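You operate a simulated robot arm through the tools that you are given. There is no shell and no other tool.

You run a simulated robot arm. Do the job below in one go: nothing can be reset, and whatever is moved stays where it is left.

JOB
Clamp the batteries in the small tray with the yellow bar.
Fine: both wing nuts end across the bar; the links stay on.

Only the result counts: the job must be done as asked and must still hold three seconds after the hand-in. Knocking over, shifting, dropping, spilling or breaking anything else fails it.

ROBOT AND FRAMES
A 7-joint arm with a four-finger gripper, fixed in place. Base frame: the origin is on the floor under the middle of its stand, x ahead of it, y to its left, z up. Lengths are in cm, angles in degrees, forces in N, time in s.
It reaches about 122.3 cm from its shoulder. Its first joint turns from -69.0 to 172.0 degrees. Payload 3.67 kg.
The TCP is the grasp point between the finger pads, 2.8 cm short of the fingertips. In the tool frame z runs along the fingers and y along their closing line. The gripper opens to 11.2 cm; its body begins 7.3 cm behind the TCP.
Orientation is that of the tool frame in the base frame, as [roll, pitch, yaw] about the fixed x, y, z axes, in that order (R = Rz(yaw) Ry(pitch) Rx(roll)). With the fingers straight down and closing along the base's y, the tool's x points along the base's -x, its y along +y and its z along -z.

CONTROLS
- The arm moves only by the tool drive_tool. Its argument "steps" is text: rows parted by semicolons, each of 7 numbers parted by spaces: the shift along the tool's x, y, z in cm, then the turn, a rotation vector about the tool's x, y, z in rad, then the gripper command, from -1 (shut) to 1 (fully open), values between in proportion. In form: x y z ax ay az jaw; .... A call has 1 to 20 rows; each row is the pose to reach, as a shift and turn from the pose commanded when the call began, along the tool's axes at that moment. A row lasts 0.2 s, in which the tool goes at most 5 cm and 8.6 degrees; a call with a longer step from one row to the next is refused whole, and so is a gripper value outside its range. Where a pose cannot be reached the arm comes as near as it can. A force on the tool above 40 N (or 10 N above the force at the start of the call, whichever is more), or a blocked arm, ends the call early, and 0.2 s more pass. The fingers move at their own pace (about 10.25 cm/s each) and stop on an object; they squeeze with about 25 N. The grip force told is the motor's: it shows also when the fingers shut on nothing. Time passes only in rows, and 0.2 s behind the last, so rows that repeat a pose let the fingers close. The reply holds the time, the measured pose of the TCP, the force on the tool along the base axes, the opening and the grip force, in the units named above and with some noise, with the torque about the TCP (base axes, N m) and any sound that the robot's microphone picked up.
- Cameras (640 x 400 px; columns grow to the right, rows downward): "scene" is fixed at [22.02, -50.26, 178.04]; the picture's right is [0.18, -0.98, 0.00], its down [-0.73, -0.13, -0.67] and it looks along [0.66, 0.12, -0.75] (base axes); focal length 344 px, centre (320, 200). "wrist" rides on the gripper at [6, -1.8, -10.4] in the tool frame; the picture's right is [0.29, 0.96, 0.00], its down [-0.80, 0.24, -0.55] and it looks along [-0.53, 0.16, 0.83] (tool axes); focal length 234 px, centre (320, 200). There is no depth. A picture from a camera that has moved, and an enlarged one, comes with that camera's place and axes in the base frame and with its lens. The place of the scene camera against the robot may be out by one fixed shift of up to 1.2 cm in any direction.
- camera(camera): a new picture of that camera. No time passes.
- slide_trunk(by): slides the trunk up (or, below 0, down) by that many cm; the arm rides with it, the base frame stays. It gives what a move gives, with no picture.
- zoom(camera, box): a new picture of the part [left, top, right, bottom] of that camera's present view, enlarged. No time passes.
- job_done(): hands the job in; it is judged then, once.

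Places have to be worked out from the pictures, the camera data and where the tool is seen. Open the gripper and draw the arm clear of the work before you hand the job in, unless the task says otherwise.

The tools are called after "Emit:" as name(argument=value, ...) on one line, values as JSON. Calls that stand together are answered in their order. drive_tool: Moves the arm, as the interface text tells. Its arguments: {"type":"object","properties":{"steps":{"type":"string"}},"required":["steps"]} The other tools are called the same way: slide_trunk (by) moves the trunk up or down; camera (camera) takes a picture; zoom (camera, box) takes an enlarged picture of a part of a camera's view; job_done () hands the job in.

At the start:

```text
t: 0.0
eef_pos: [71.91, -14.64, 132.87]
orientation: [180.0, 0.0, 180.0]
force: [0.4, 0.4, 0.2]
ft_torque: [-0.01, 0.0, -0.02]
width: 11.18
grip_force: 0.1
trunk travel left (down, up): [-77.5, 6.5]
```

scene: 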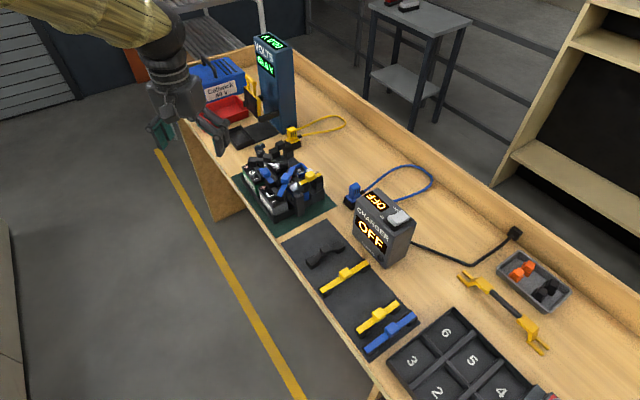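
wrist: 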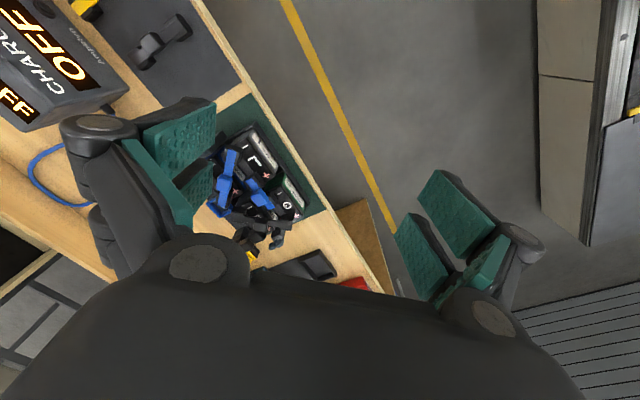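

The scene shows a bench with a battery tray on a green mat, bars (yellow, blue) on a dark mat, a charger and other things. I'll enlarge several parts of the scene view to identify the small tray, the yellow bar and the wing nuts.

Emit:
zoom(camera="scene", box=[220, 120, 380, 220])

Emit:
zoom(camera="scene", box=[270, 200, 430, 360])

Emit:
zoom(camera="scene", box=[380, 240, 600, 400])

Emit:
zoom(camera="scene", box=[180, 20, 340, 160])

```text
4.00 times, centred on (300, 170) of scene
camera zoom: at [22.02, -50.26, 178.04], right [0.18, -0.98, 0.0], down [-0.73, -0.13, -0.67], along [0.66, 0.12, -0.75], focal length 1374 px, centre (400, 320)
```

zoom: 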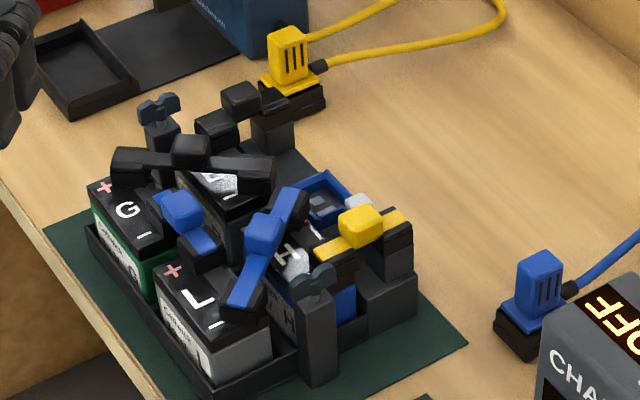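

```text
2.50 times, centred on (350, 280) of scene
camera zoom: at [22.02, -50.26, 178.04], right [0.18, -0.98, 0.0], down [-0.73, -0.13, -0.67], along [0.66, 0.12, -0.75], focal length 859 px, centre (245, 0)
```

zoom: 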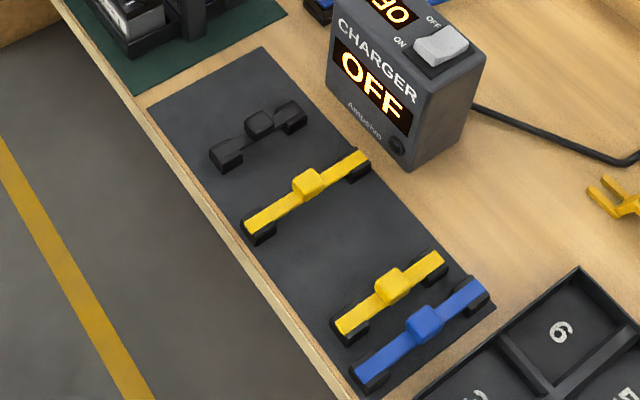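

```text
2.50 times, centred on (490, 320) of scene
camera zoom: at [22.02, -50.26, 178.04], right [0.18, -0.98, 0.0], down [-0.73, -0.13, -0.67], along [0.66, 0.12, -0.75], focal length 859 px, centre (-105, -100)
```

zoom: 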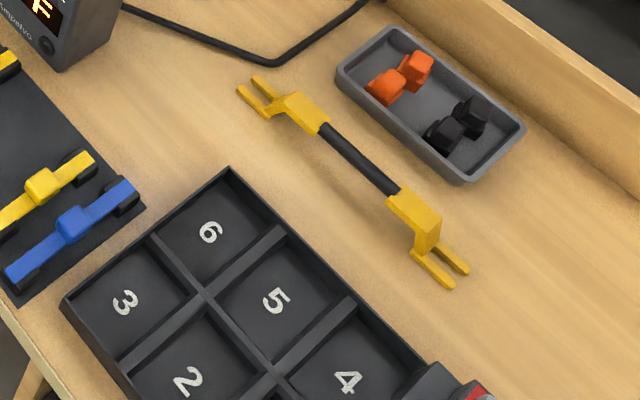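

```text
2.86 times, centred on (260, 90) of scene
camera zoom: at [22.02, -50.26, 178.04], right [0.18, -0.98, 0.0], down [-0.73, -0.13, -0.67], along [0.66, 0.12, -0.75], focal length 981 px, centre (491, 514)
```

zoom: 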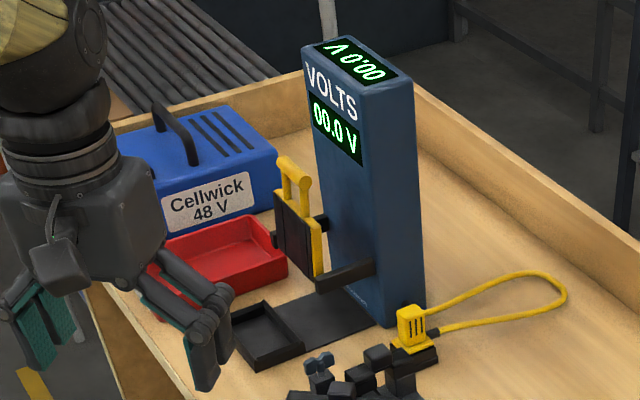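

The forked yellow bar with the black middle, lying at the right near the grey box, looks like a clamp bar; the tray on the green mat has two posts with wing nuts. I'll enlarge these more to check.

Emit:
zoom(camera="scene", box=[235, 140, 335, 225])

Emit:
zoom(camera="scene", box=[450, 250, 580, 360])

Emit:
zoom(camera="wrist", box=[190, 100, 360, 290])

Emit:
zoom(camera="scene", box=[360, 0, 640, 200])

Emit:
zoom(camera="scene", box=[500, 340, 640, 400])

```text
4.71 times, centred on (285, 182) of scene
camera zoom: at [22.02, -50.26, 178.04], right [0.18, -0.98, 0.0], down [-0.73, -0.13, -0.67], along [0.66, 0.12, -0.75], focal length 1616 px, centre (485, 282)
```

zoom: 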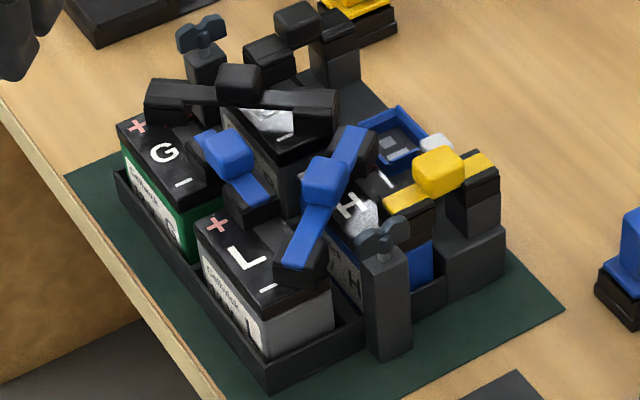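

```text
3.64 times, centred on (515, 305) of scene
camera zoom: at [22.02, -50.26, 178.04], right [0.18, -0.98, 0.0], down [-0.73, -0.13, -0.67], along [0.66, 0.12, -0.75], focal length 1249 px, centre (-389, -182)
```

zoom: 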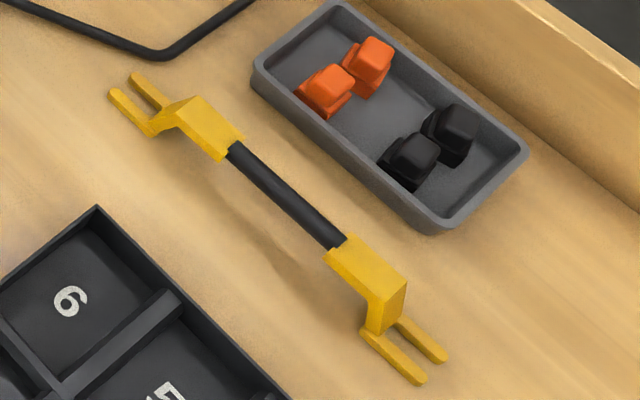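

```text
2.11 times, centred on (275, 195) of wrist
camera zoom: at [65.9, -16.45, 143.26], right [-0.29, 0.96, 0.0], down [0.8, 0.24, 0.55], along [0.53, 0.16, -0.83], focal length 493 px, centre (415, 210)
```

zoom: 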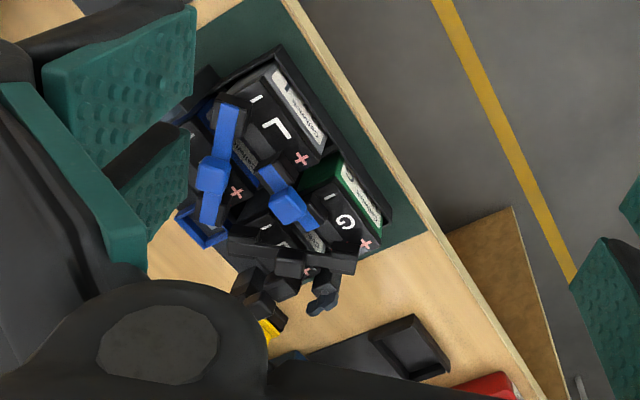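

```text
2.00 times, centred on (500, 100) of scene
camera zoom: at [22.02, -50.26, 178.04], right [0.18, -0.98, 0.0], down [-0.73, -0.13, -0.67], along [0.66, 0.12, -0.75], focal length 687 px, centre (-40, 400)
```

zoom: 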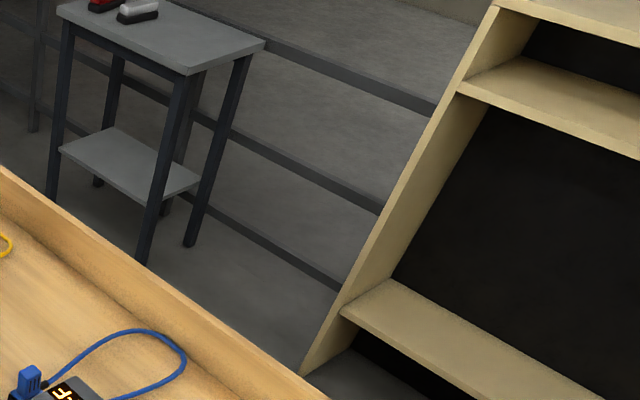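

```text
4.57 times, centred on (570, 370) of scene
camera zoom: at [22.02, -50.26, 178.04], right [0.18, -0.98, 0.0], down [-0.73, -0.13, -0.67], along [0.66, 0.12, -0.75], focal length 1570 px, centre (-823, -577)
```

zoom: 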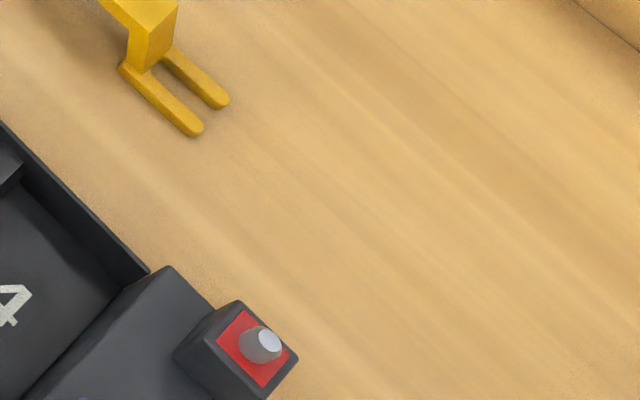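

The small tray on the green mat holds four linked batteries with a wing-nut post at each side, and the yellow bar with fork ends is by the grey parts box. I'll move the wrist camera over the tray for a closer look.

Emit:
drive_tool(steps="-1 -3 2 0 0 0 1; -2 -6 4 0 0 0 1; -3 -9 6 0 0 0 1; -3 -12 7 0 0 0 1; -3 -12 7 0 0 0 1")

Emit:
camera(camera="wrist")

Emit:
camera(camera="scene")

```text
t: 1.2
eef_pos: [75.12, -26.61, 125.84]
orientation: [-179.9, 0.0, 180.0]
force: [-0.4, 0.8, 0.6]
ft_torque: [-0.04, -0.03, 0.01]
width: 11.22
grip_force: 0.0
trunk travel left (down, up): [-77.5, 6.5]
```

```text
taken
camera wrist: at [68.92, -28.34, 136.32], right [-0.29, 0.96, 0.0], down [0.8, 0.24, 0.55], along [0.53, 0.16, -0.83], focal length 234 px, centre (320, 200)
```

wrist: 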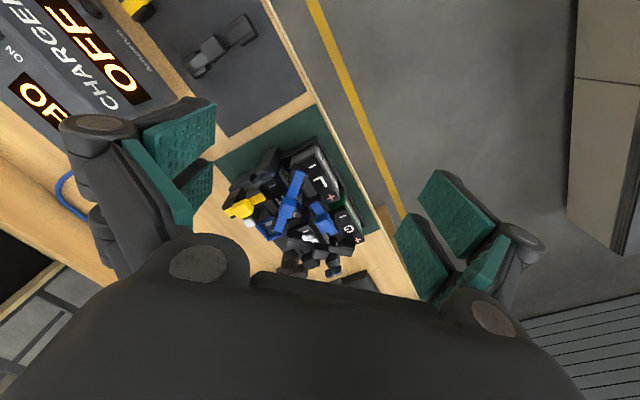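

```text
taken
```

scene: 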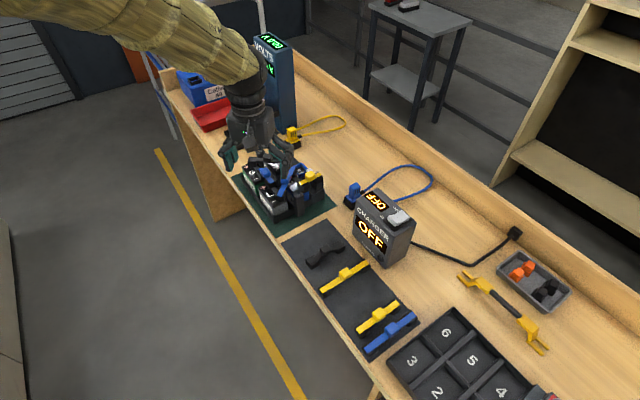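

The tray is now in the middle of the wrist view. I'll enlarge it to see posts, nuts and links.

Emit:
zoom(camera="wrist", box=[210, 120, 390, 290])

Emit:
zoom(camera="wrist", box=[270, 220, 360, 290])

Emit:
zoom(camera="wrist", box=[210, 140, 300, 240])

```text
2.35 times, centred on (300, 205) of wrist
camera zoom: at [68.92, -28.34, 136.32], right [-0.29, 0.96, 0.0], down [0.8, 0.24, 0.55], along [0.53, 0.16, -0.83], focal length 551 px, centre (367, 188)
```

zoom: 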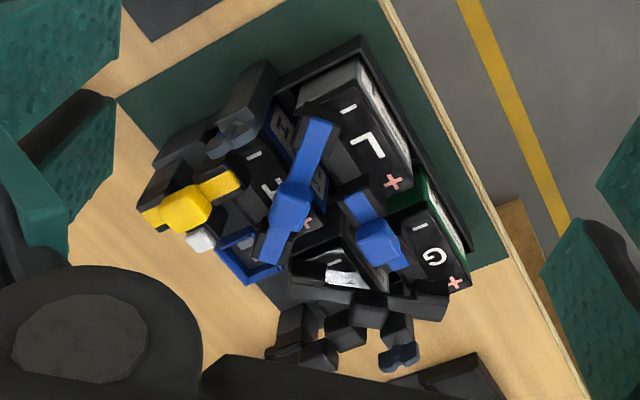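

```text
5.71 times, centred on (315, 255) of wrist
camera zoom: at [68.92, -28.34, 136.32], right [-0.29, 0.96, 0.0], down [0.8, 0.24, 0.55], along [0.53, 0.16, -0.83], focal length 1338 px, centre (349, -114)
```

zoom: 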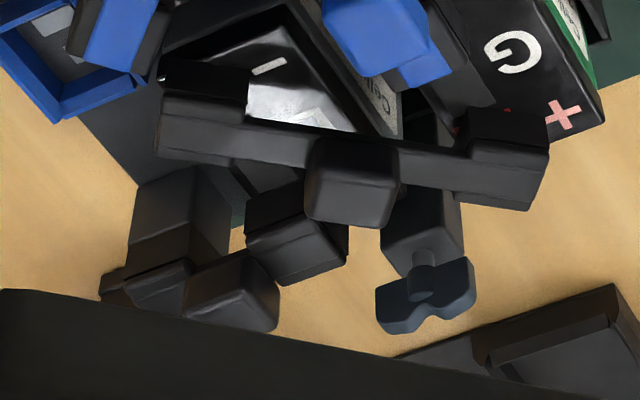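

```text
4.00 times, centred on (255, 190) of wrist
camera zoom: at [68.92, -28.34, 136.32], right [-0.29, 0.96, 0.0], down [0.8, 0.24, 0.55], along [0.53, 0.16, -0.83], focal length 937 px, centre (580, 240)
```

zoom: 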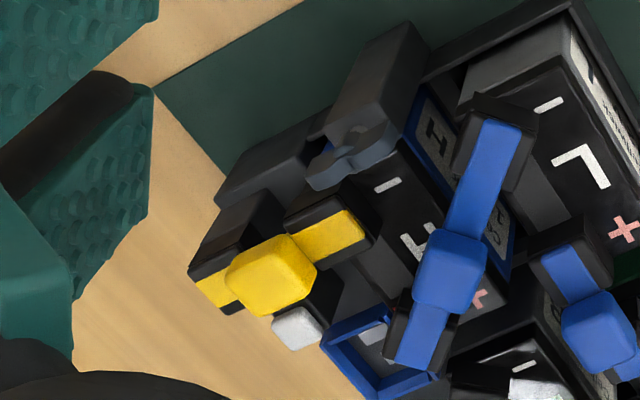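

The picture shows the two posts with wing nuts at about (88,-32) and (105,-14), nuts at z≈104, and the bench axis turned some 43° from base x. I'll tilt the gripper so the wrist camera looks straight down on the tray.

Emit:
drive_tool(steps="-4 0.7 -0.8 0.034 0.113 0 1; -8 1.4 -1.6 0.068 0.225 0 1; -12 2.1 -2.4 0.102 0.338 0 1; -16 2.8 -3.2 0.136 0.45 0 1; -20 3.5 -4 0.17 0.563 0 1; -20 3.5 -4 0.17 0.563 0 1")

Emit:
camera(camera="wrist")

Emit:
zoom(camera="wrist", box=[220, 110, 420, 270])

```text
t: 2.6
eef_pos: [92.81, -23.39, 129.51]
orientation: [-170.4, -28.9, 177.5]
force: [0.3, 1.1, 0.4]
ft_torque: [0.0, -0.01, 0.02]
width: 11.2
grip_force: 0.0
out of reach, approached as far as the arm can: row 5, 6
trunk travel left (down, up): [-77.5, 6.5]
```

```text
taken
camera wrist: at [92.62, -23.38, 141.74], right [-0.29, 0.96, 0.0], down [0.96, 0.29, 0.06], along [0.06, 0.02, -1.0], focal length 234 px, centre (320, 200)
```

wrist: 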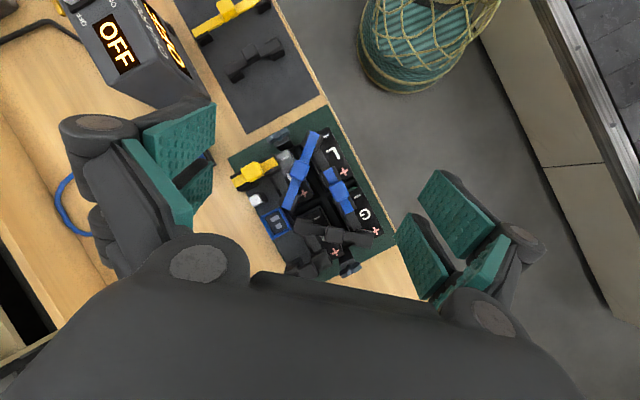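

```text
2.50 times, centred on (320, 190) of wrist
camera zoom: at [92.62, -23.38, 141.74], right [-0.29, 0.96, 0.0], down [0.96, 0.29, 0.06], along [0.06, 0.02, -1.0], focal length 585 px, centre (320, 225)
```

zoom: 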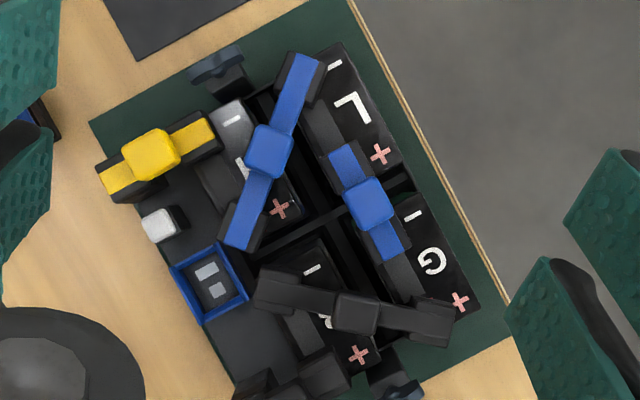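

The straight-down view shows the line of the bar running over the blue H–L link and the black link, with the nuts at about (87,-31.8) and (103.8,-14.6). I'll enlarge each nut to see its wing direction and size.

Emit:
zoom(camera="wrist", box=[256, 110, 320, 150])

Emit:
zoom(camera="wrist", box=[310, 240, 374, 280])

Emit:
zoom(camera="scene", box=[290, 180, 354, 220])

```text
10.00 times, centred on (288, 130) of wrist
camera zoom: at [92.62, -23.38, 141.74], right [-0.29, 0.96, 0.0], down [0.96, 0.29, 0.06], along [0.06, 0.02, -1.0], focal length 2342 px, centre (640, 900)
```

zoom: 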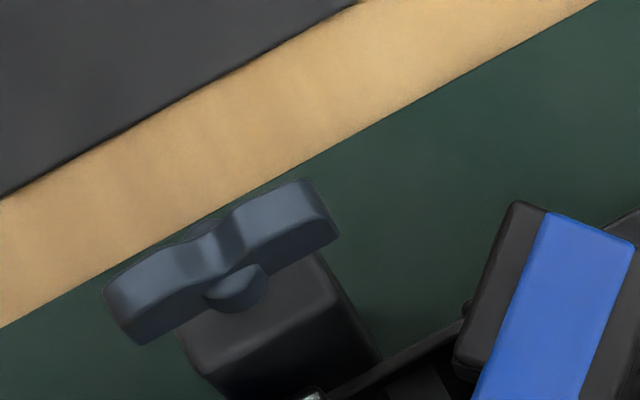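

```text
10.00 times, centred on (342, 260) of wrist
camera zoom: at [92.62, -23.38, 141.74], right [-0.29, 0.96, 0.0], down [0.96, 0.29, 0.06], along [0.06, 0.02, -1.0], focal length 2342 px, centre (100, -400)
```

zoom: 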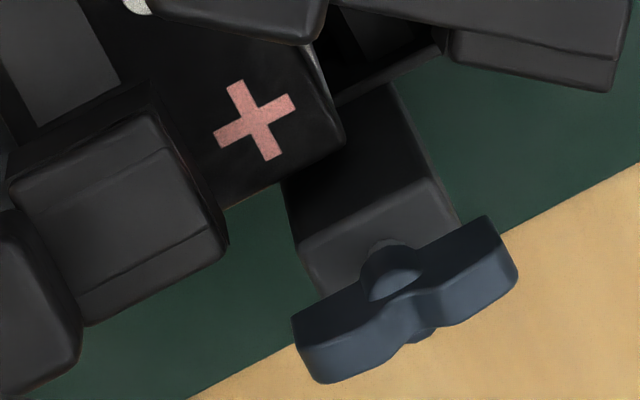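

```text
10.00 times, centred on (322, 200) of scene
camera zoom: at [22.02, -50.26, 178.04], right [0.18, -0.98, 0.0], down [-0.73, -0.13, -0.67], along [0.66, 0.12, -0.75], focal length 3435 px, centre (300, 200)
```

zoom: 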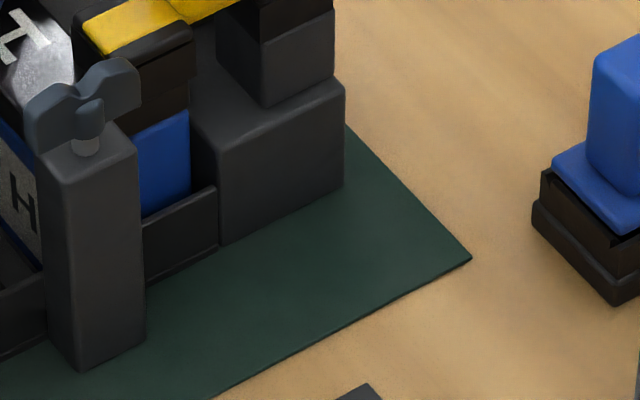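

Both nuts now stand across the line between the posts (about 3.8 cm long, 1 cm thick) with a gap under them on the stud. I'll bring the arm back to fingers-down and then look at the posts from the side at low height.

Emit:
drive_tool(steps="2.48 -1.6 2.97 -0.034 -0.113 0 1; 4.96 -3.2 5.94 -0.068 -0.225 0 1; 7.43 -4.8 8.91 -0.102 -0.338 0 1; 9.91 -6.4 11.88 -0.136 -0.45 0 1; 12.39 -8 14.85 -0.17 -0.563 0 1; 12.39 -8 14.85 -0.17 -0.563 0 1")

```text
t: 4.0
eef_pos: [75.58, -33.21, 123.61]
orientation: [179.0, 3.2, 180.0]
force: [0.4, 0.3, -0.4]
ft_torque: [-0.03, 0.01, -0.01]
width: 11.18
grip_force: 0.0
trunk travel left (down, up): [-77.5, 6.5]
```

The tool is back near fingers-down (3° tilt). Now I lower it and tilt forward so the camera sees post A from the front at a low angle.

Emit:
drive_tool(steps="1.4 -0.4 3.2 0 -0.136 0 1; 2.8 -0.8 6.5 0 -0.272 0 1; 4.2 -1.2 9.8 0 -0.408 0 1; 5.7 -1.6 13 0 -0.545 0 1; 5.7 -1.6 13 0 -0.545 0 1")

Emit:
camera(camera="wrist")

Emit:
zoom(camera="wrist", box=[260, 120, 420, 220])

```text
t: 5.2
eef_pos: [70.27, -34.6, 110.56]
orientation: [178.9, 34.5, 179.4]
force: [1.0, -0.1, -0.4]
ft_torque: [0.01, 0.01, 0.01]
width: 11.22
grip_force: 0.0
trunk travel left (down, up): [-77.5, 6.5]
```

```text
taken
camera wrist: at [59.28, -36.41, 115.76], right [-0.24, 0.96, -0.15], down [0.34, 0.23, 0.91], along [0.91, 0.17, -0.38], focal length 234 px, centre (320, 200)
```

wrist: 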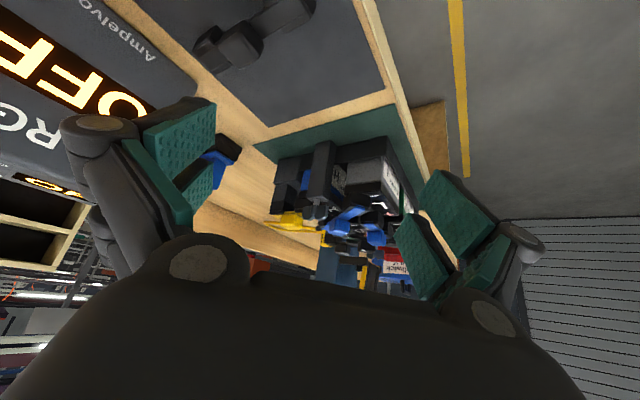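

```text
4.00 times, centred on (340, 170) of wrist
camera zoom: at [59.28, -36.41, 115.76], right [-0.24, 0.96, -0.15], down [0.34, 0.23, 0.91], along [0.91, 0.17, -0.38], focal length 937 px, centre (240, 320)
```

zoom: 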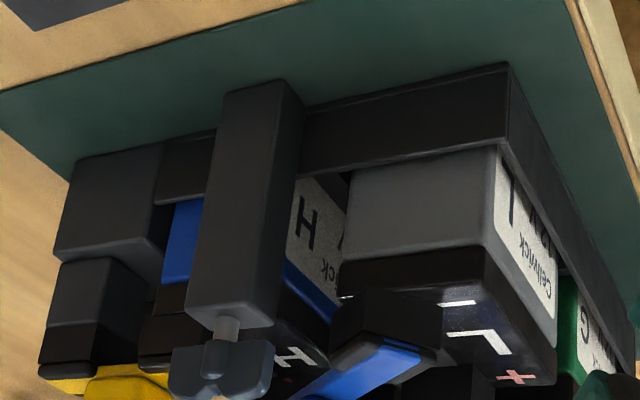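

Post A's side shows a stud gap of roughly 0.8 cm under the nut. I'll enlarge that area more.

Emit:
zoom(camera="wrist", box=[291, 190, 347, 225])

Emit:
zoom(camera="wrist", box=[260, 190, 420, 290])

```text
11.43 times, centred on (319, 208) of wrist
camera zoom: at [59.28, -36.41, 115.76], right [-0.24, 0.96, -0.15], down [0.34, 0.23, 0.91], along [0.91, 0.17, -0.38], focal length 2676 px, centre (331, 114)
```

zoom: 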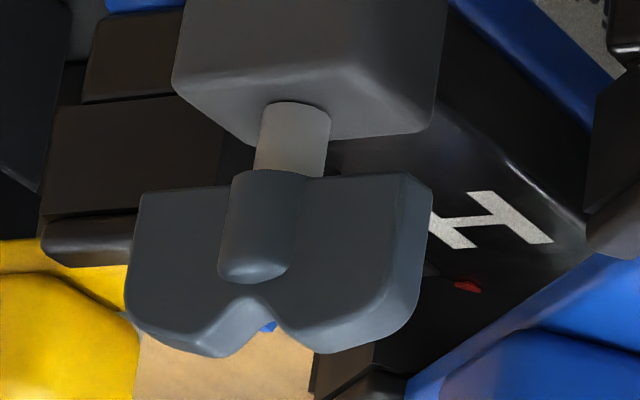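

```text
4.00 times, centred on (340, 240) of wrist
camera zoom: at [59.28, -36.41, 115.76], right [-0.24, 0.96, -0.15], down [0.34, 0.23, 0.91], along [0.91, 0.17, -0.38], focal length 937 px, centre (240, 40)
```

zoom: 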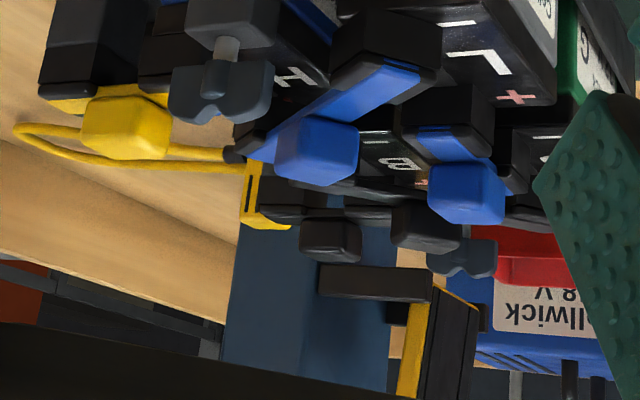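

Nut A's hub is at about (87.2,-31.6,105.6), with post top z≈104, mat z≈96. Next I raise the arm, straighten it and travel over toward the yellow bar to look at it closely.

Emit:
drive_tool(steps="-1.3 -2.1 -3.4 0 0.12 0 1; -2.5 -4.2 -6.7 0 0.24 0 1; -3.8 -6.2 -10.1 0 0.36 0 1; -5 -8.3 -13.4 0 0.48 0 1; -6.3 -10.4 -16.8 0 0.6 0 1; -6.3 -10.4 -16.8 0 0.6 0 1")

```text
t: 6.6
eef_pos: [66.01, -45.37, 127.79]
orientation: [178.9, 0.1, 180.0]
force: [0.5, 0.3, 1.1]
ft_torque: [0.01, -0.02, 0.01]
width: 11.21
grip_force: 0.1
trunk travel left (down, up): [-77.5, 6.5]
```

The tool is straight again at z≈128. I travel on to above the yellow bar, turning the wrist 44° so that the closing line lies square to the bar.

Emit:
drive_tool(steps="0.5 -4.33 0.17 0.0023 0.0009 -0.096 1; 1 -8.65 0.34 0.0046 0.0018 -0.192 1; 1.5 -12.98 0.5 0.0069 0.0028 -0.288 1; 2 -17.3 0.67 0.0091 0.0037 -0.384 1; 2.5 -21.6 0.84 0.0114 0.0046 -0.48 1; 3 -25.95 1.0 0.0137 0.0055 -0.576 1; 3.5 -30.3 1.17 0.016 0.0065 -0.672 1; 4 -34.6 1.34 0.0183 0.0074 -0.768 1; 4 -34.6 1.34 0.0183 0.0074 -0.768 1")

Emit:
camera(camera="wrist")

Emit:
camera(camera="scene")

```text
t: 8.6
eef_pos: [61.93, -80.29, 125.57]
orientation: [179.9, 0.2, -135.9]
force: [0.4, 0.5, -0.6]
ft_torque: [0.01, 0.04, 0.0]
width: 11.18
grip_force: 0.2
trunk travel left (down, up): [-77.5, 6.5]
```

```text
taken
camera wrist: at [58.95, -85.66, 136.03], right [-0.87, 0.49, 0.0], down [0.41, 0.73, 0.56], along [0.27, 0.48, -0.83], focal length 234 px, centre (320, 200)
```

wrist: 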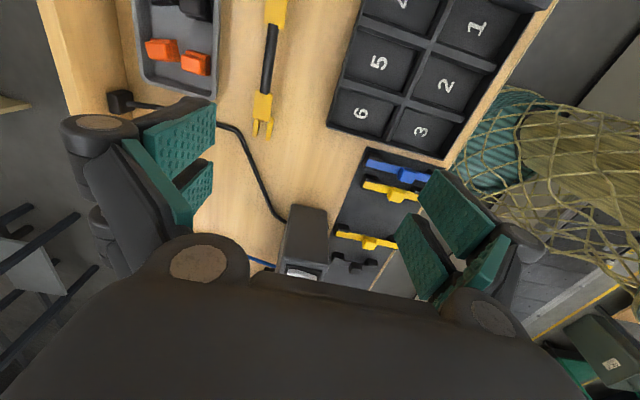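

```text
taken
```

scene: 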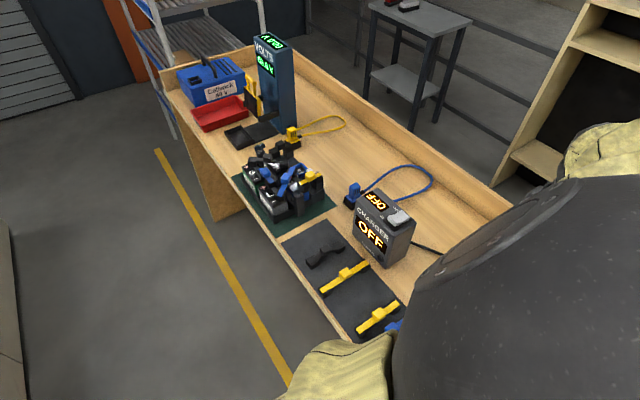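

The bar lies nearly square to the closing line, centre about (65.7,-87.7). I'll enlarge it.

Emit:
zoom(camera="wrist", box=[190, 0, 350, 150])

Emit:
zoom(camera="wrist", box=[230, 80, 310, 145])

```text
2.67 times, centred on (270, 75) of wrist
camera zoom: at [58.95, -85.66, 136.03], right [-0.87, 0.49, 0.0], down [0.41, 0.73, 0.56], along [0.27, 0.48, -0.83], focal length 624 px, centre (453, 533)
```

zoom: 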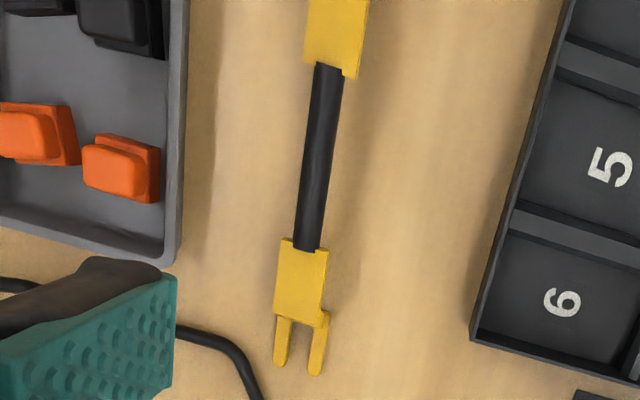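

```text
6.15 times, centred on (270, 112) of wrist
camera zoom: at [58.95, -85.66, 136.03], right [-0.87, 0.49, 0.0], down [0.41, 0.73, 0.56], along [0.27, 0.48, -0.83], focal length 1441 px, centre (628, 738)
```

zoom: 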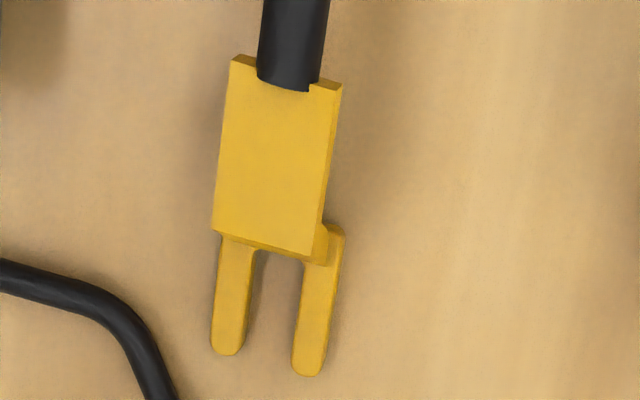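

The fork slot is about 1.4 cm wide, prongs 0.8 cm wide, bar about 24.8 cm tip to tip. I'll lower to straight above the rod for a closer look at fork depth and thickness.

Emit:
drive_tool(steps="0.6 -1.95 3.4 0 0 0 1; 1.2 -3.9 6.7 0 0 0 1; 1.8 -5.9 10.1 0 0 0 1; 2.42 -7.82 13.5 0 0 0 1; 2.42 -7.82 13.5 0 0 0 1")

Emit:
camera(camera="wrist")

Emit:
zoom(camera="wrist", box=[240, 120, 368, 200])

```text
t: 9.8
eef_pos: [65.65, -87.87, 111.44]
orientation: [179.9, 0.2, -136.1]
force: [-0.7, 1.4, -0.2]
ft_torque: [-0.07, -0.06, -0.04]
width: 11.21
grip_force: 0.0
trunk travel left (down, up): [-77.5, 6.5]
```

```text
taken
camera wrist: at [62.49, -93.4, 121.93], right [-0.87, 0.49, 0.0], down [0.41, 0.72, 0.56], along [0.27, 0.49, -0.83], focal length 234 px, centre (320, 200)
```

wrist: 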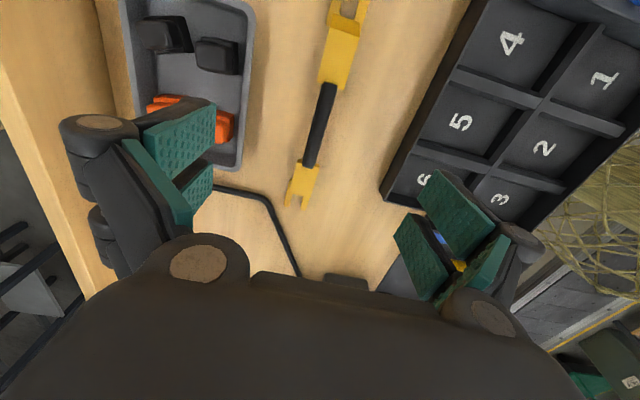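

```text
5.00 times, centred on (304, 160) of wrist
camera zoom: at [62.49, -93.4, 121.93], right [-0.87, 0.49, 0.0], down [0.41, 0.72, 0.56], along [0.27, 0.49, -0.83], focal length 1171 px, centre (400, 400)
```

zoom: 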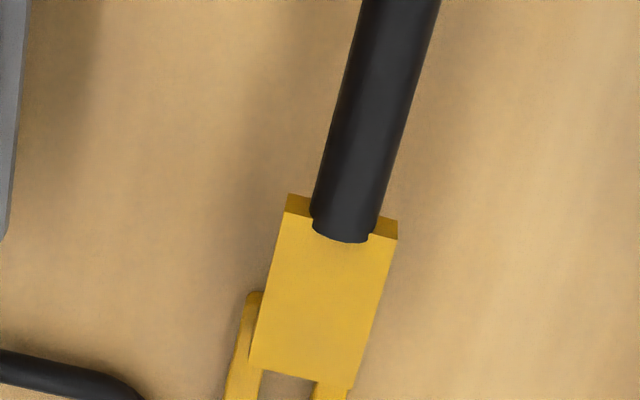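

The rod sits at z≈100 with its near end at (68.6,-84.7). I'll enlarge both ends of the bar in this view for yaw and fork sizes.

Emit:
zoom(camera="wrist", box=[280, 0, 408, 80])

Emit:
zoom(camera="wrist", box=[260, 150, 356, 210])

Emit:
zoom(camera="wrist", box=[380, 150, 560, 320])

Emit:
zoom(camera="scene", box=[240, 130, 350, 200])

```text
5.00 times, centred on (344, 40) of wrist
camera zoom: at [62.49, -93.4, 121.93], right [-0.87, 0.49, 0.0], down [0.41, 0.72, 0.56], along [0.27, 0.49, -0.83], focal length 1171 px, centre (200, 1000)
```

zoom: 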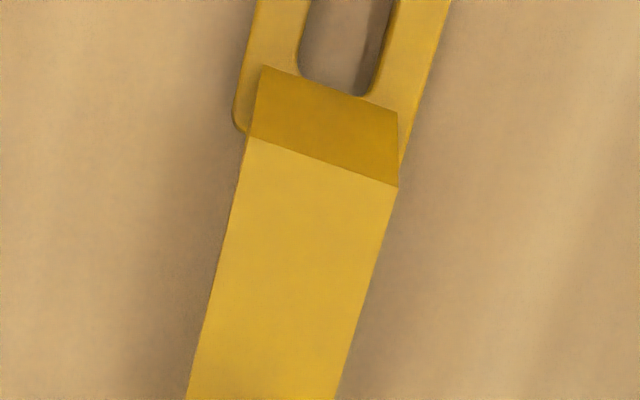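

```text
6.67 times, centred on (308, 180) of wrist
camera zoom: at [62.49, -93.4, 121.93], right [-0.87, 0.49, 0.0], down [0.41, 0.72, 0.56], along [0.27, 0.49, -0.83], focal length 1561 px, centre (400, 333)
```

zoom: 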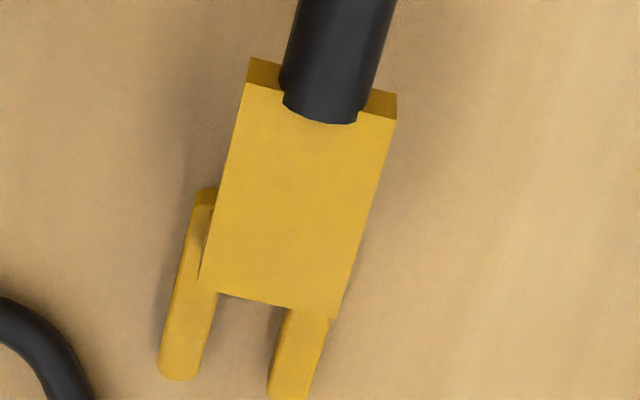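

```text
2.35 times, centred on (470, 235) of wrist
camera zoom: at [62.49, -93.4, 121.93], right [-0.87, 0.49, 0.0], down [0.41, 0.72, 0.56], along [0.27, 0.49, -0.83], focal length 551 px, centre (-33, 118)
```

zoom: 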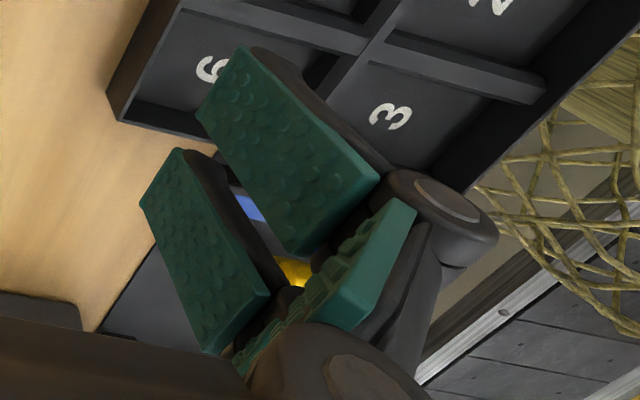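

```text
5.71 times, centred on (295, 165) of scene
camera zoom: at [22.02, -50.26, 178.04], right [0.18, -0.98, 0.0], down [-0.73, -0.13, -0.67], along [0.66, 0.12, -0.75], focal length 1963 px, centre (463, 400)
```

zoom: 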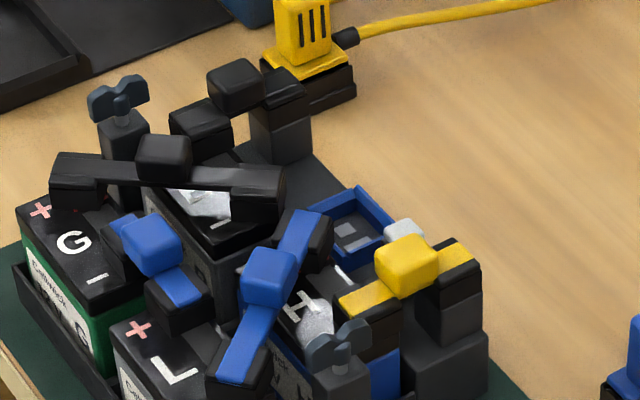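

I've measured the bar: leg tops ±7.6 cm from the centre, fork tips ±12.1 cm, against studs ±11.4 cm, so it drops over nuts that are turned in line with it, and they are then turned back across. I'll first go to nut A to turn it in line, rising clear and travelling high with the wrist turned so the jaws close along the bar direction.

Emit:
drive_tool(steps="0 0 -4.25 0 0 0 1; 0 0 -8.5 0 0 0 1; 0 0 -12.75 0 0 0 1; 0 0 -17 0 0 0 1; -3.91 1.83 -17 0 0 0.111 1; -7.83 3.66 -17 0 0 0.222 1; -11.74 5.49 -17 0 0 0.333 1; -15.66 7.31 -17 0 0 0.444 1; -19.57 9.14 -17 0 0 0.555 1; -23.49 10.97 -17 0 0 0.666 1; -27.4 12.8 -17 0 0 0.777 1; -31.31 14.63 -17 0 0 0.887 1; -35.23 16.46 -17 0 0 0.998 1; -39.14 18.29 -17 0 0 1.109 1; -43.06 20.11 -17 0 0 1.22 1; -46.97 21.94 -17 0 0 1.331 1; -50.89 23.77 -17 0 0 1.442 1; -54.8 25.6 -17 0 0 1.553 1; -54.8 25.6 -17 0 0 1.553 1")

Emit:
camera(camera="wrist")

Emit:
camera(camera="scene")

```text
t: 13.8
eef_pos: [87.15, -30.64, 129.08]
orientation: [180.0, 0.1, 135.0]
force: [-0.4, -0.2, 0.0]
ft_torque: [0.07, 0.0, 0.01]
width: 11.14
grip_force: 0.0
trunk travel left (down, up): [-77.5, 6.5]
```

```text
taken
camera wrist: at [81.62, -27.66, 139.61], right [0.47, 0.88, 0.0], down [0.73, -0.39, 0.56], along [0.49, -0.26, -0.83], focal length 234 px, centre (320, 200)
```

wrist: 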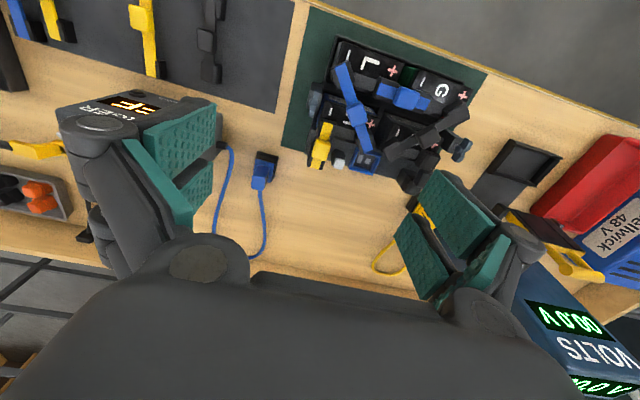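

```text
taken
```

scene: 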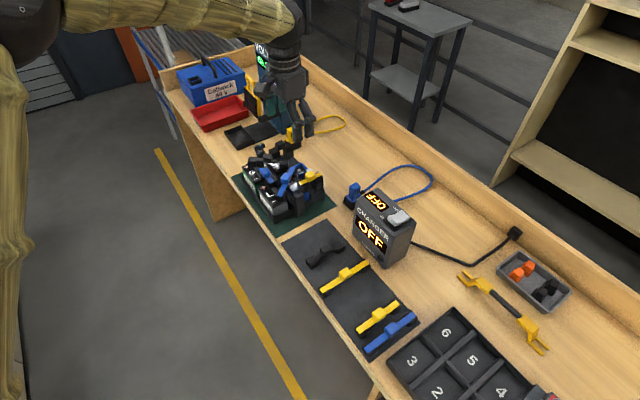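

The view is now aligned with the bench; I'll enlarge the tray and both nuts from this side.

Emit:
zoom(camera="wrist", box=[290, 30, 490, 200])

Emit:
zoom(camera="wrist", box=[290, 70, 370, 120])

Emit:
zoom(camera="wrist", box=[390, 110, 480, 190])

```text
2.35 times, centred on (390, 115) of wrist
camera zoom: at [81.62, -27.66, 139.61], right [0.47, 0.88, 0.0], down [0.73, -0.39, 0.56], along [0.49, -0.26, -0.83], focal length 551 px, centre (155, 400)
```

zoom: 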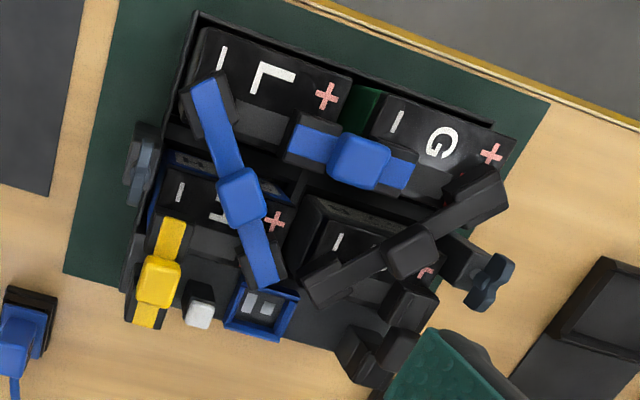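

```text
8.00 times, centred on (330, 95) of wrist
camera zoom: at [81.62, -27.66, 139.61], right [0.47, 0.88, 0.0], down [0.73, -0.39, 0.56], along [0.49, -0.26, -0.83], focal length 1873 px, centre (240, 1040)
```

zoom: 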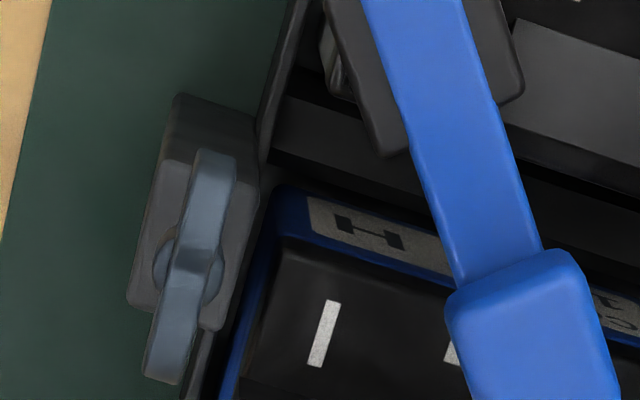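

```text
5.00 times, centred on (435, 150) of wrist
camera zoom: at [81.62, -27.66, 139.61], right [0.47, 0.88, 0.0], down [0.73, -0.39, 0.56], along [0.49, -0.26, -0.83], focal length 1171 px, centre (-255, 450)
```

zoom: 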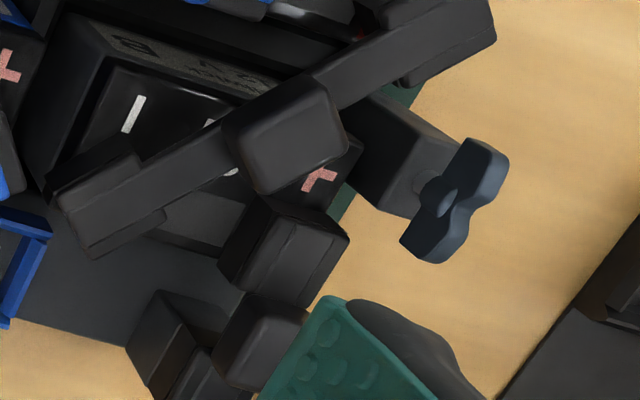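

Nut A is at about (87.2,-31.5), wings along −46°, nut B at about (103.4,-15.1); the link straps top out near z≈105 and knobs near 107. I'll descend over nut A with the jaws half shut to just above it and check alignment.

Emit:
drive_tool(steps="-0.64 -0.57 3.5 0 0 0 0.2; -0.64 -0.57 7 0 0 0 -0.1; -0.64 -0.57 10.5 0 0 0 -0.25; -0.64 -0.57 14 0 0 0 -0.25; -0.64 -0.57 16.5 0 0 0 -0.25; -0.64 -0.57 16.5 0 0 0 -0.25")

Emit:
camera(camera="wrist")

Emit:
zoom(camera="wrist", box=[240, 100, 400, 240])

Emit:
zoom(camera="scene", box=[240, 120, 360, 220])

```text
t: 15.2
eef_pos: [87.39, -31.79, 112.39]
orientation: [180.0, 0.3, 135.0]
force: [0.0, -0.5, 0.4]
ft_torque: [0.01, -0.02, -0.02]
width: 4.2
grip_force: 0.0
trunk travel left (down, up): [-77.5, 6.5]
```

```text
taken
camera wrist: at [81.91, -28.72, 123.0], right [0.47, 0.88, 0.0], down [0.73, -0.39, 0.56], along [0.49, -0.26, -0.83], focal length 234 px, centre (320, 200)
```

wrist: 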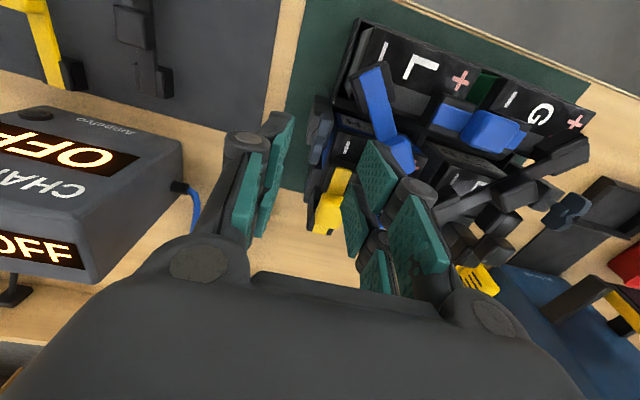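

```text
2.86 times, centred on (320, 170) of wrist
camera zoom: at [81.91, -28.72, 123.0], right [0.47, 0.88, 0.0], down [0.73, -0.39, 0.56], along [0.49, -0.26, -0.83], focal length 669 px, centre (320, 286)
```

zoom: 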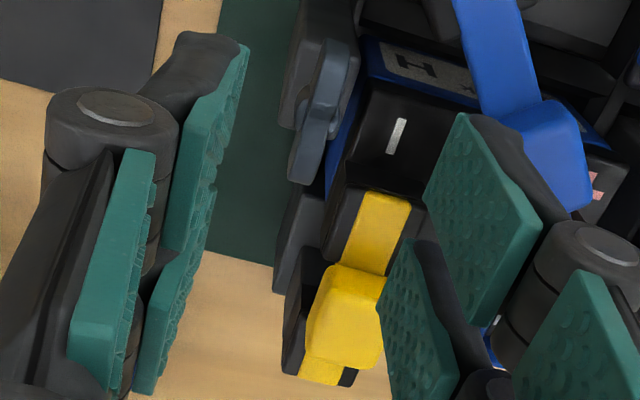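

```text
4.00 times, centred on (300, 170) of scene
camera zoom: at [22.02, -50.26, 178.04], right [0.18, -0.98, 0.0], down [-0.73, -0.13, -0.67], along [0.66, 0.12, -0.75], focal length 1374 px, centre (400, 320)
```

zoom: 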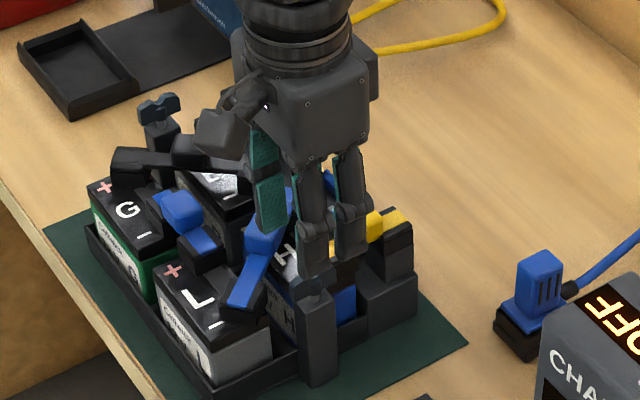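

The nut sits centred between the pads in the view (offset under 0.3 cm). I descend 4.5 cm so the pad tips span the upper wing, then close.

Emit:
drive_tool(steps="0.25 0.05 1.5 0 0 0 -0.25; 0.25 0.05 3 0 0 0 -0.25; 0.25 0.05 4.5 0 0 0 -0.25; 0.25 0.05 4.5 0 0 0 -0.25")

Emit:
zoom(camera="wrist", box=[240, 100, 400, 240])

Emit:
zoom(camera="scene", box=[270, 140, 350, 220])

```text
t: 16.2
eef_pos: [87.21, -31.34, 108.1]
orientation: [180.0, 0.2, 135.1]
force: [-0.3, -0.7, -0.6]
ft_torque: [0.04, 0.01, -0.01]
width: 4.18
grip_force: 0.0
trunk travel left (down, up): [-77.5, 6.5]
```

```text
2.86 times, centred on (320, 170) of wrist
camera zoom: at [81.72, -28.33, 118.57], right [0.47, 0.88, 0.0], down [0.73, -0.39, 0.56], along [0.49, -0.26, -0.83], focal length 669 px, centre (320, 286)
```

zoom: 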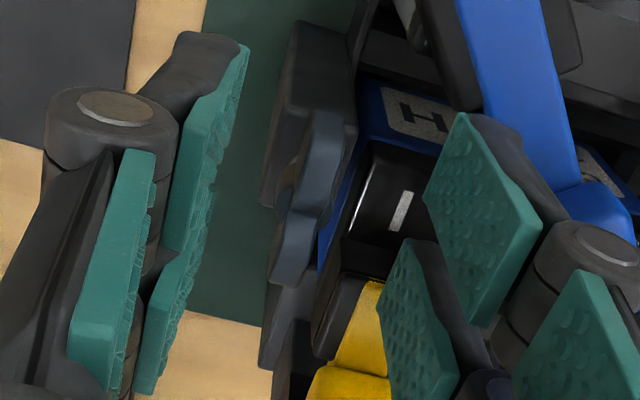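

```text
5.00 times, centred on (310, 180) of scene
camera zoom: at [22.02, -50.26, 178.04], right [0.18, -0.98, 0.0], down [-0.73, -0.13, -0.67], along [0.66, 0.12, -0.75], focal length 1717 px, centre (370, 300)
```

zoom: 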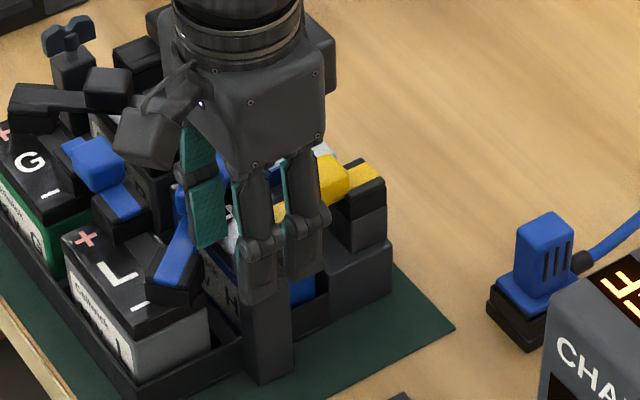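

The nut is about 0.25 cm toward the left pads; I shift that much and close in stages on the wings.

Emit:
drive_tool(steps="0 -0.25 0 0 0 0 -0.4; 0 -0.25 0 0 0 0 -0.6; 0 -0.25 0 0 0 0 -0.72; 0 -0.25 0 0 0 0 -0.8; 0 -0.25 0 0 0 0 -0.86; 0 -0.25 0 0 0 0 -0.92; 0 -0.25 0 0 0 0 -1; 0 -0.25 0 0 0 0 -1")

Emit:
zoom(camera="wrist", box=[240, 100, 400, 240])

Emit:
zoom(camera="scene", box=[270, 140, 350, 220])

```text
t: 18.0
eef_pos: [87.13, -31.47, 108.03]
orientation: [-180.0, 0.0, 135.0]
force: [-2.0, -0.7, -0.4]
ft_torque: [-0.03, 0.09, 0.0]
width: 0.67
grip_force: 25.1
trunk travel left (down, up): [-77.5, 6.5]
```

```text
2.86 times, centred on (320, 170) of wrist
camera zoom: at [81.51, -28.51, 118.55], right [0.47, 0.88, 0.0], down [0.73, -0.39, 0.56], along [0.49, -0.26, -0.83], focal length 669 px, centre (320, 286)
```

zoom: 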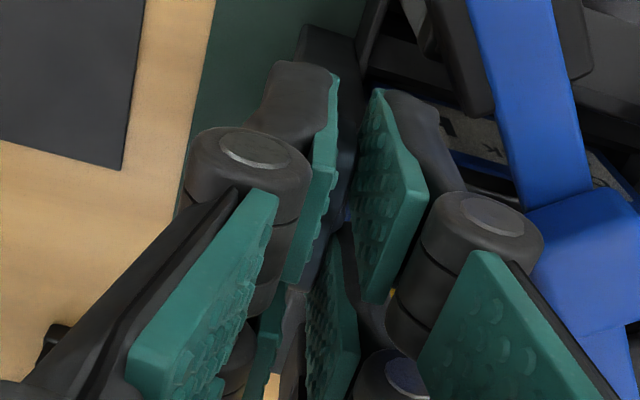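

```text
5.00 times, centred on (310, 180) of scene
camera zoom: at [22.02, -50.26, 178.04], right [0.18, -0.98, 0.0], down [-0.73, -0.13, -0.67], along [0.66, 0.12, -0.75], focal length 1717 px, centre (370, 300)
```

zoom: 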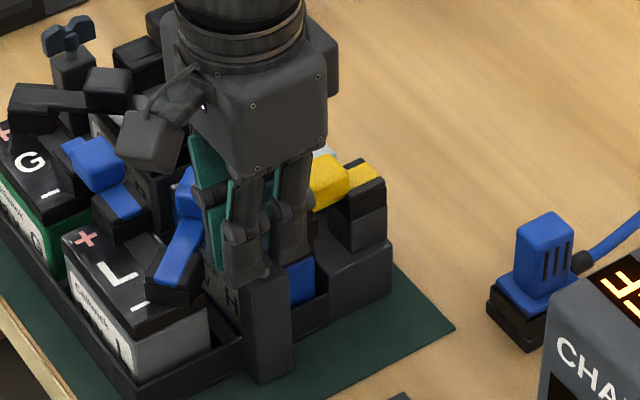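

The pads hold the wing (0.67 cm, 25 N). I turn the nut 45° counter-clockwise first and check forces.

Emit:
drive_tool(steps="0 0 0 0 0 -0.131 -1; 0 0 0 0 0 -0.262 -1; 0 0 0 0 0 -0.393 -1; 0 0 0 0 0 -0.524 -1; 0 0 0 0 0 -0.655 -1; 0 0 0 0 0 -0.785 -1; 0 0 0 0 0 -0.785 -1")

Emit:
zoom(camera="wrist", box=[240, 80, 400, 240])

Emit:
zoom(camera="scene", box=[270, 140, 350, 220])

```text
t: 19.6
eef_pos: [87.1, -31.67, 108.03]
orientation: [-179.8, 0.2, -179.9]
force: [-6.2, -9.8, 1.9]
ft_torque: [-0.28, 0.56, 0.0]
width: 0.66
grip_force: 25.2
trunk travel left (down, up): [-77.5, 6.5]
```

```text
2.50 times, centred on (320, 160) of wrist
camera zoom: at [80.99, -33.44, 118.56], right [-0.29, 0.96, 0.0], down [0.8, 0.24, 0.56], along [0.53, 0.16, -0.83], focal length 585 px, centre (320, 300)
```

zoom: 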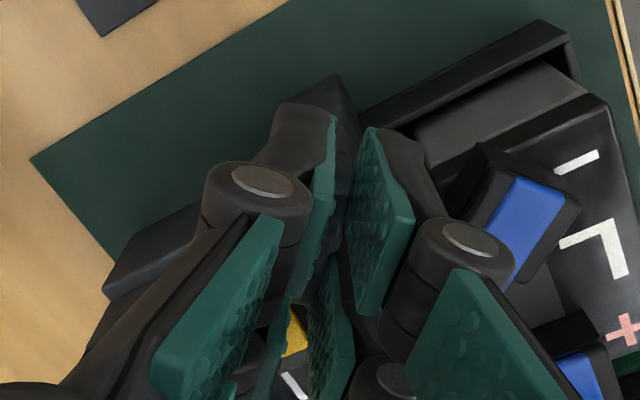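

```text
5.00 times, centred on (310, 180) of scene
camera zoom: at [22.02, -50.26, 178.04], right [0.18, -0.98, 0.0], down [-0.73, -0.13, -0.67], along [0.66, 0.12, -0.75], focal length 1717 px, centre (370, 300)
```

zoom: 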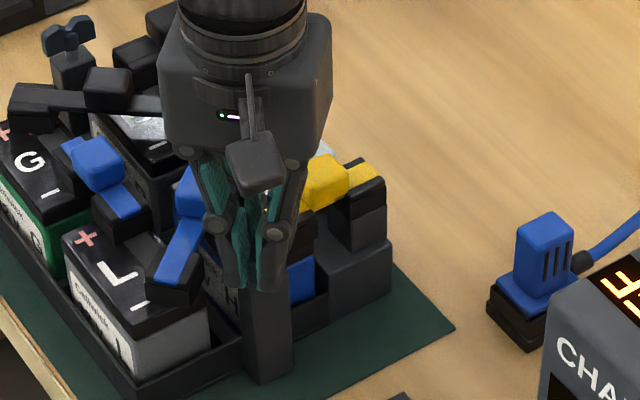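

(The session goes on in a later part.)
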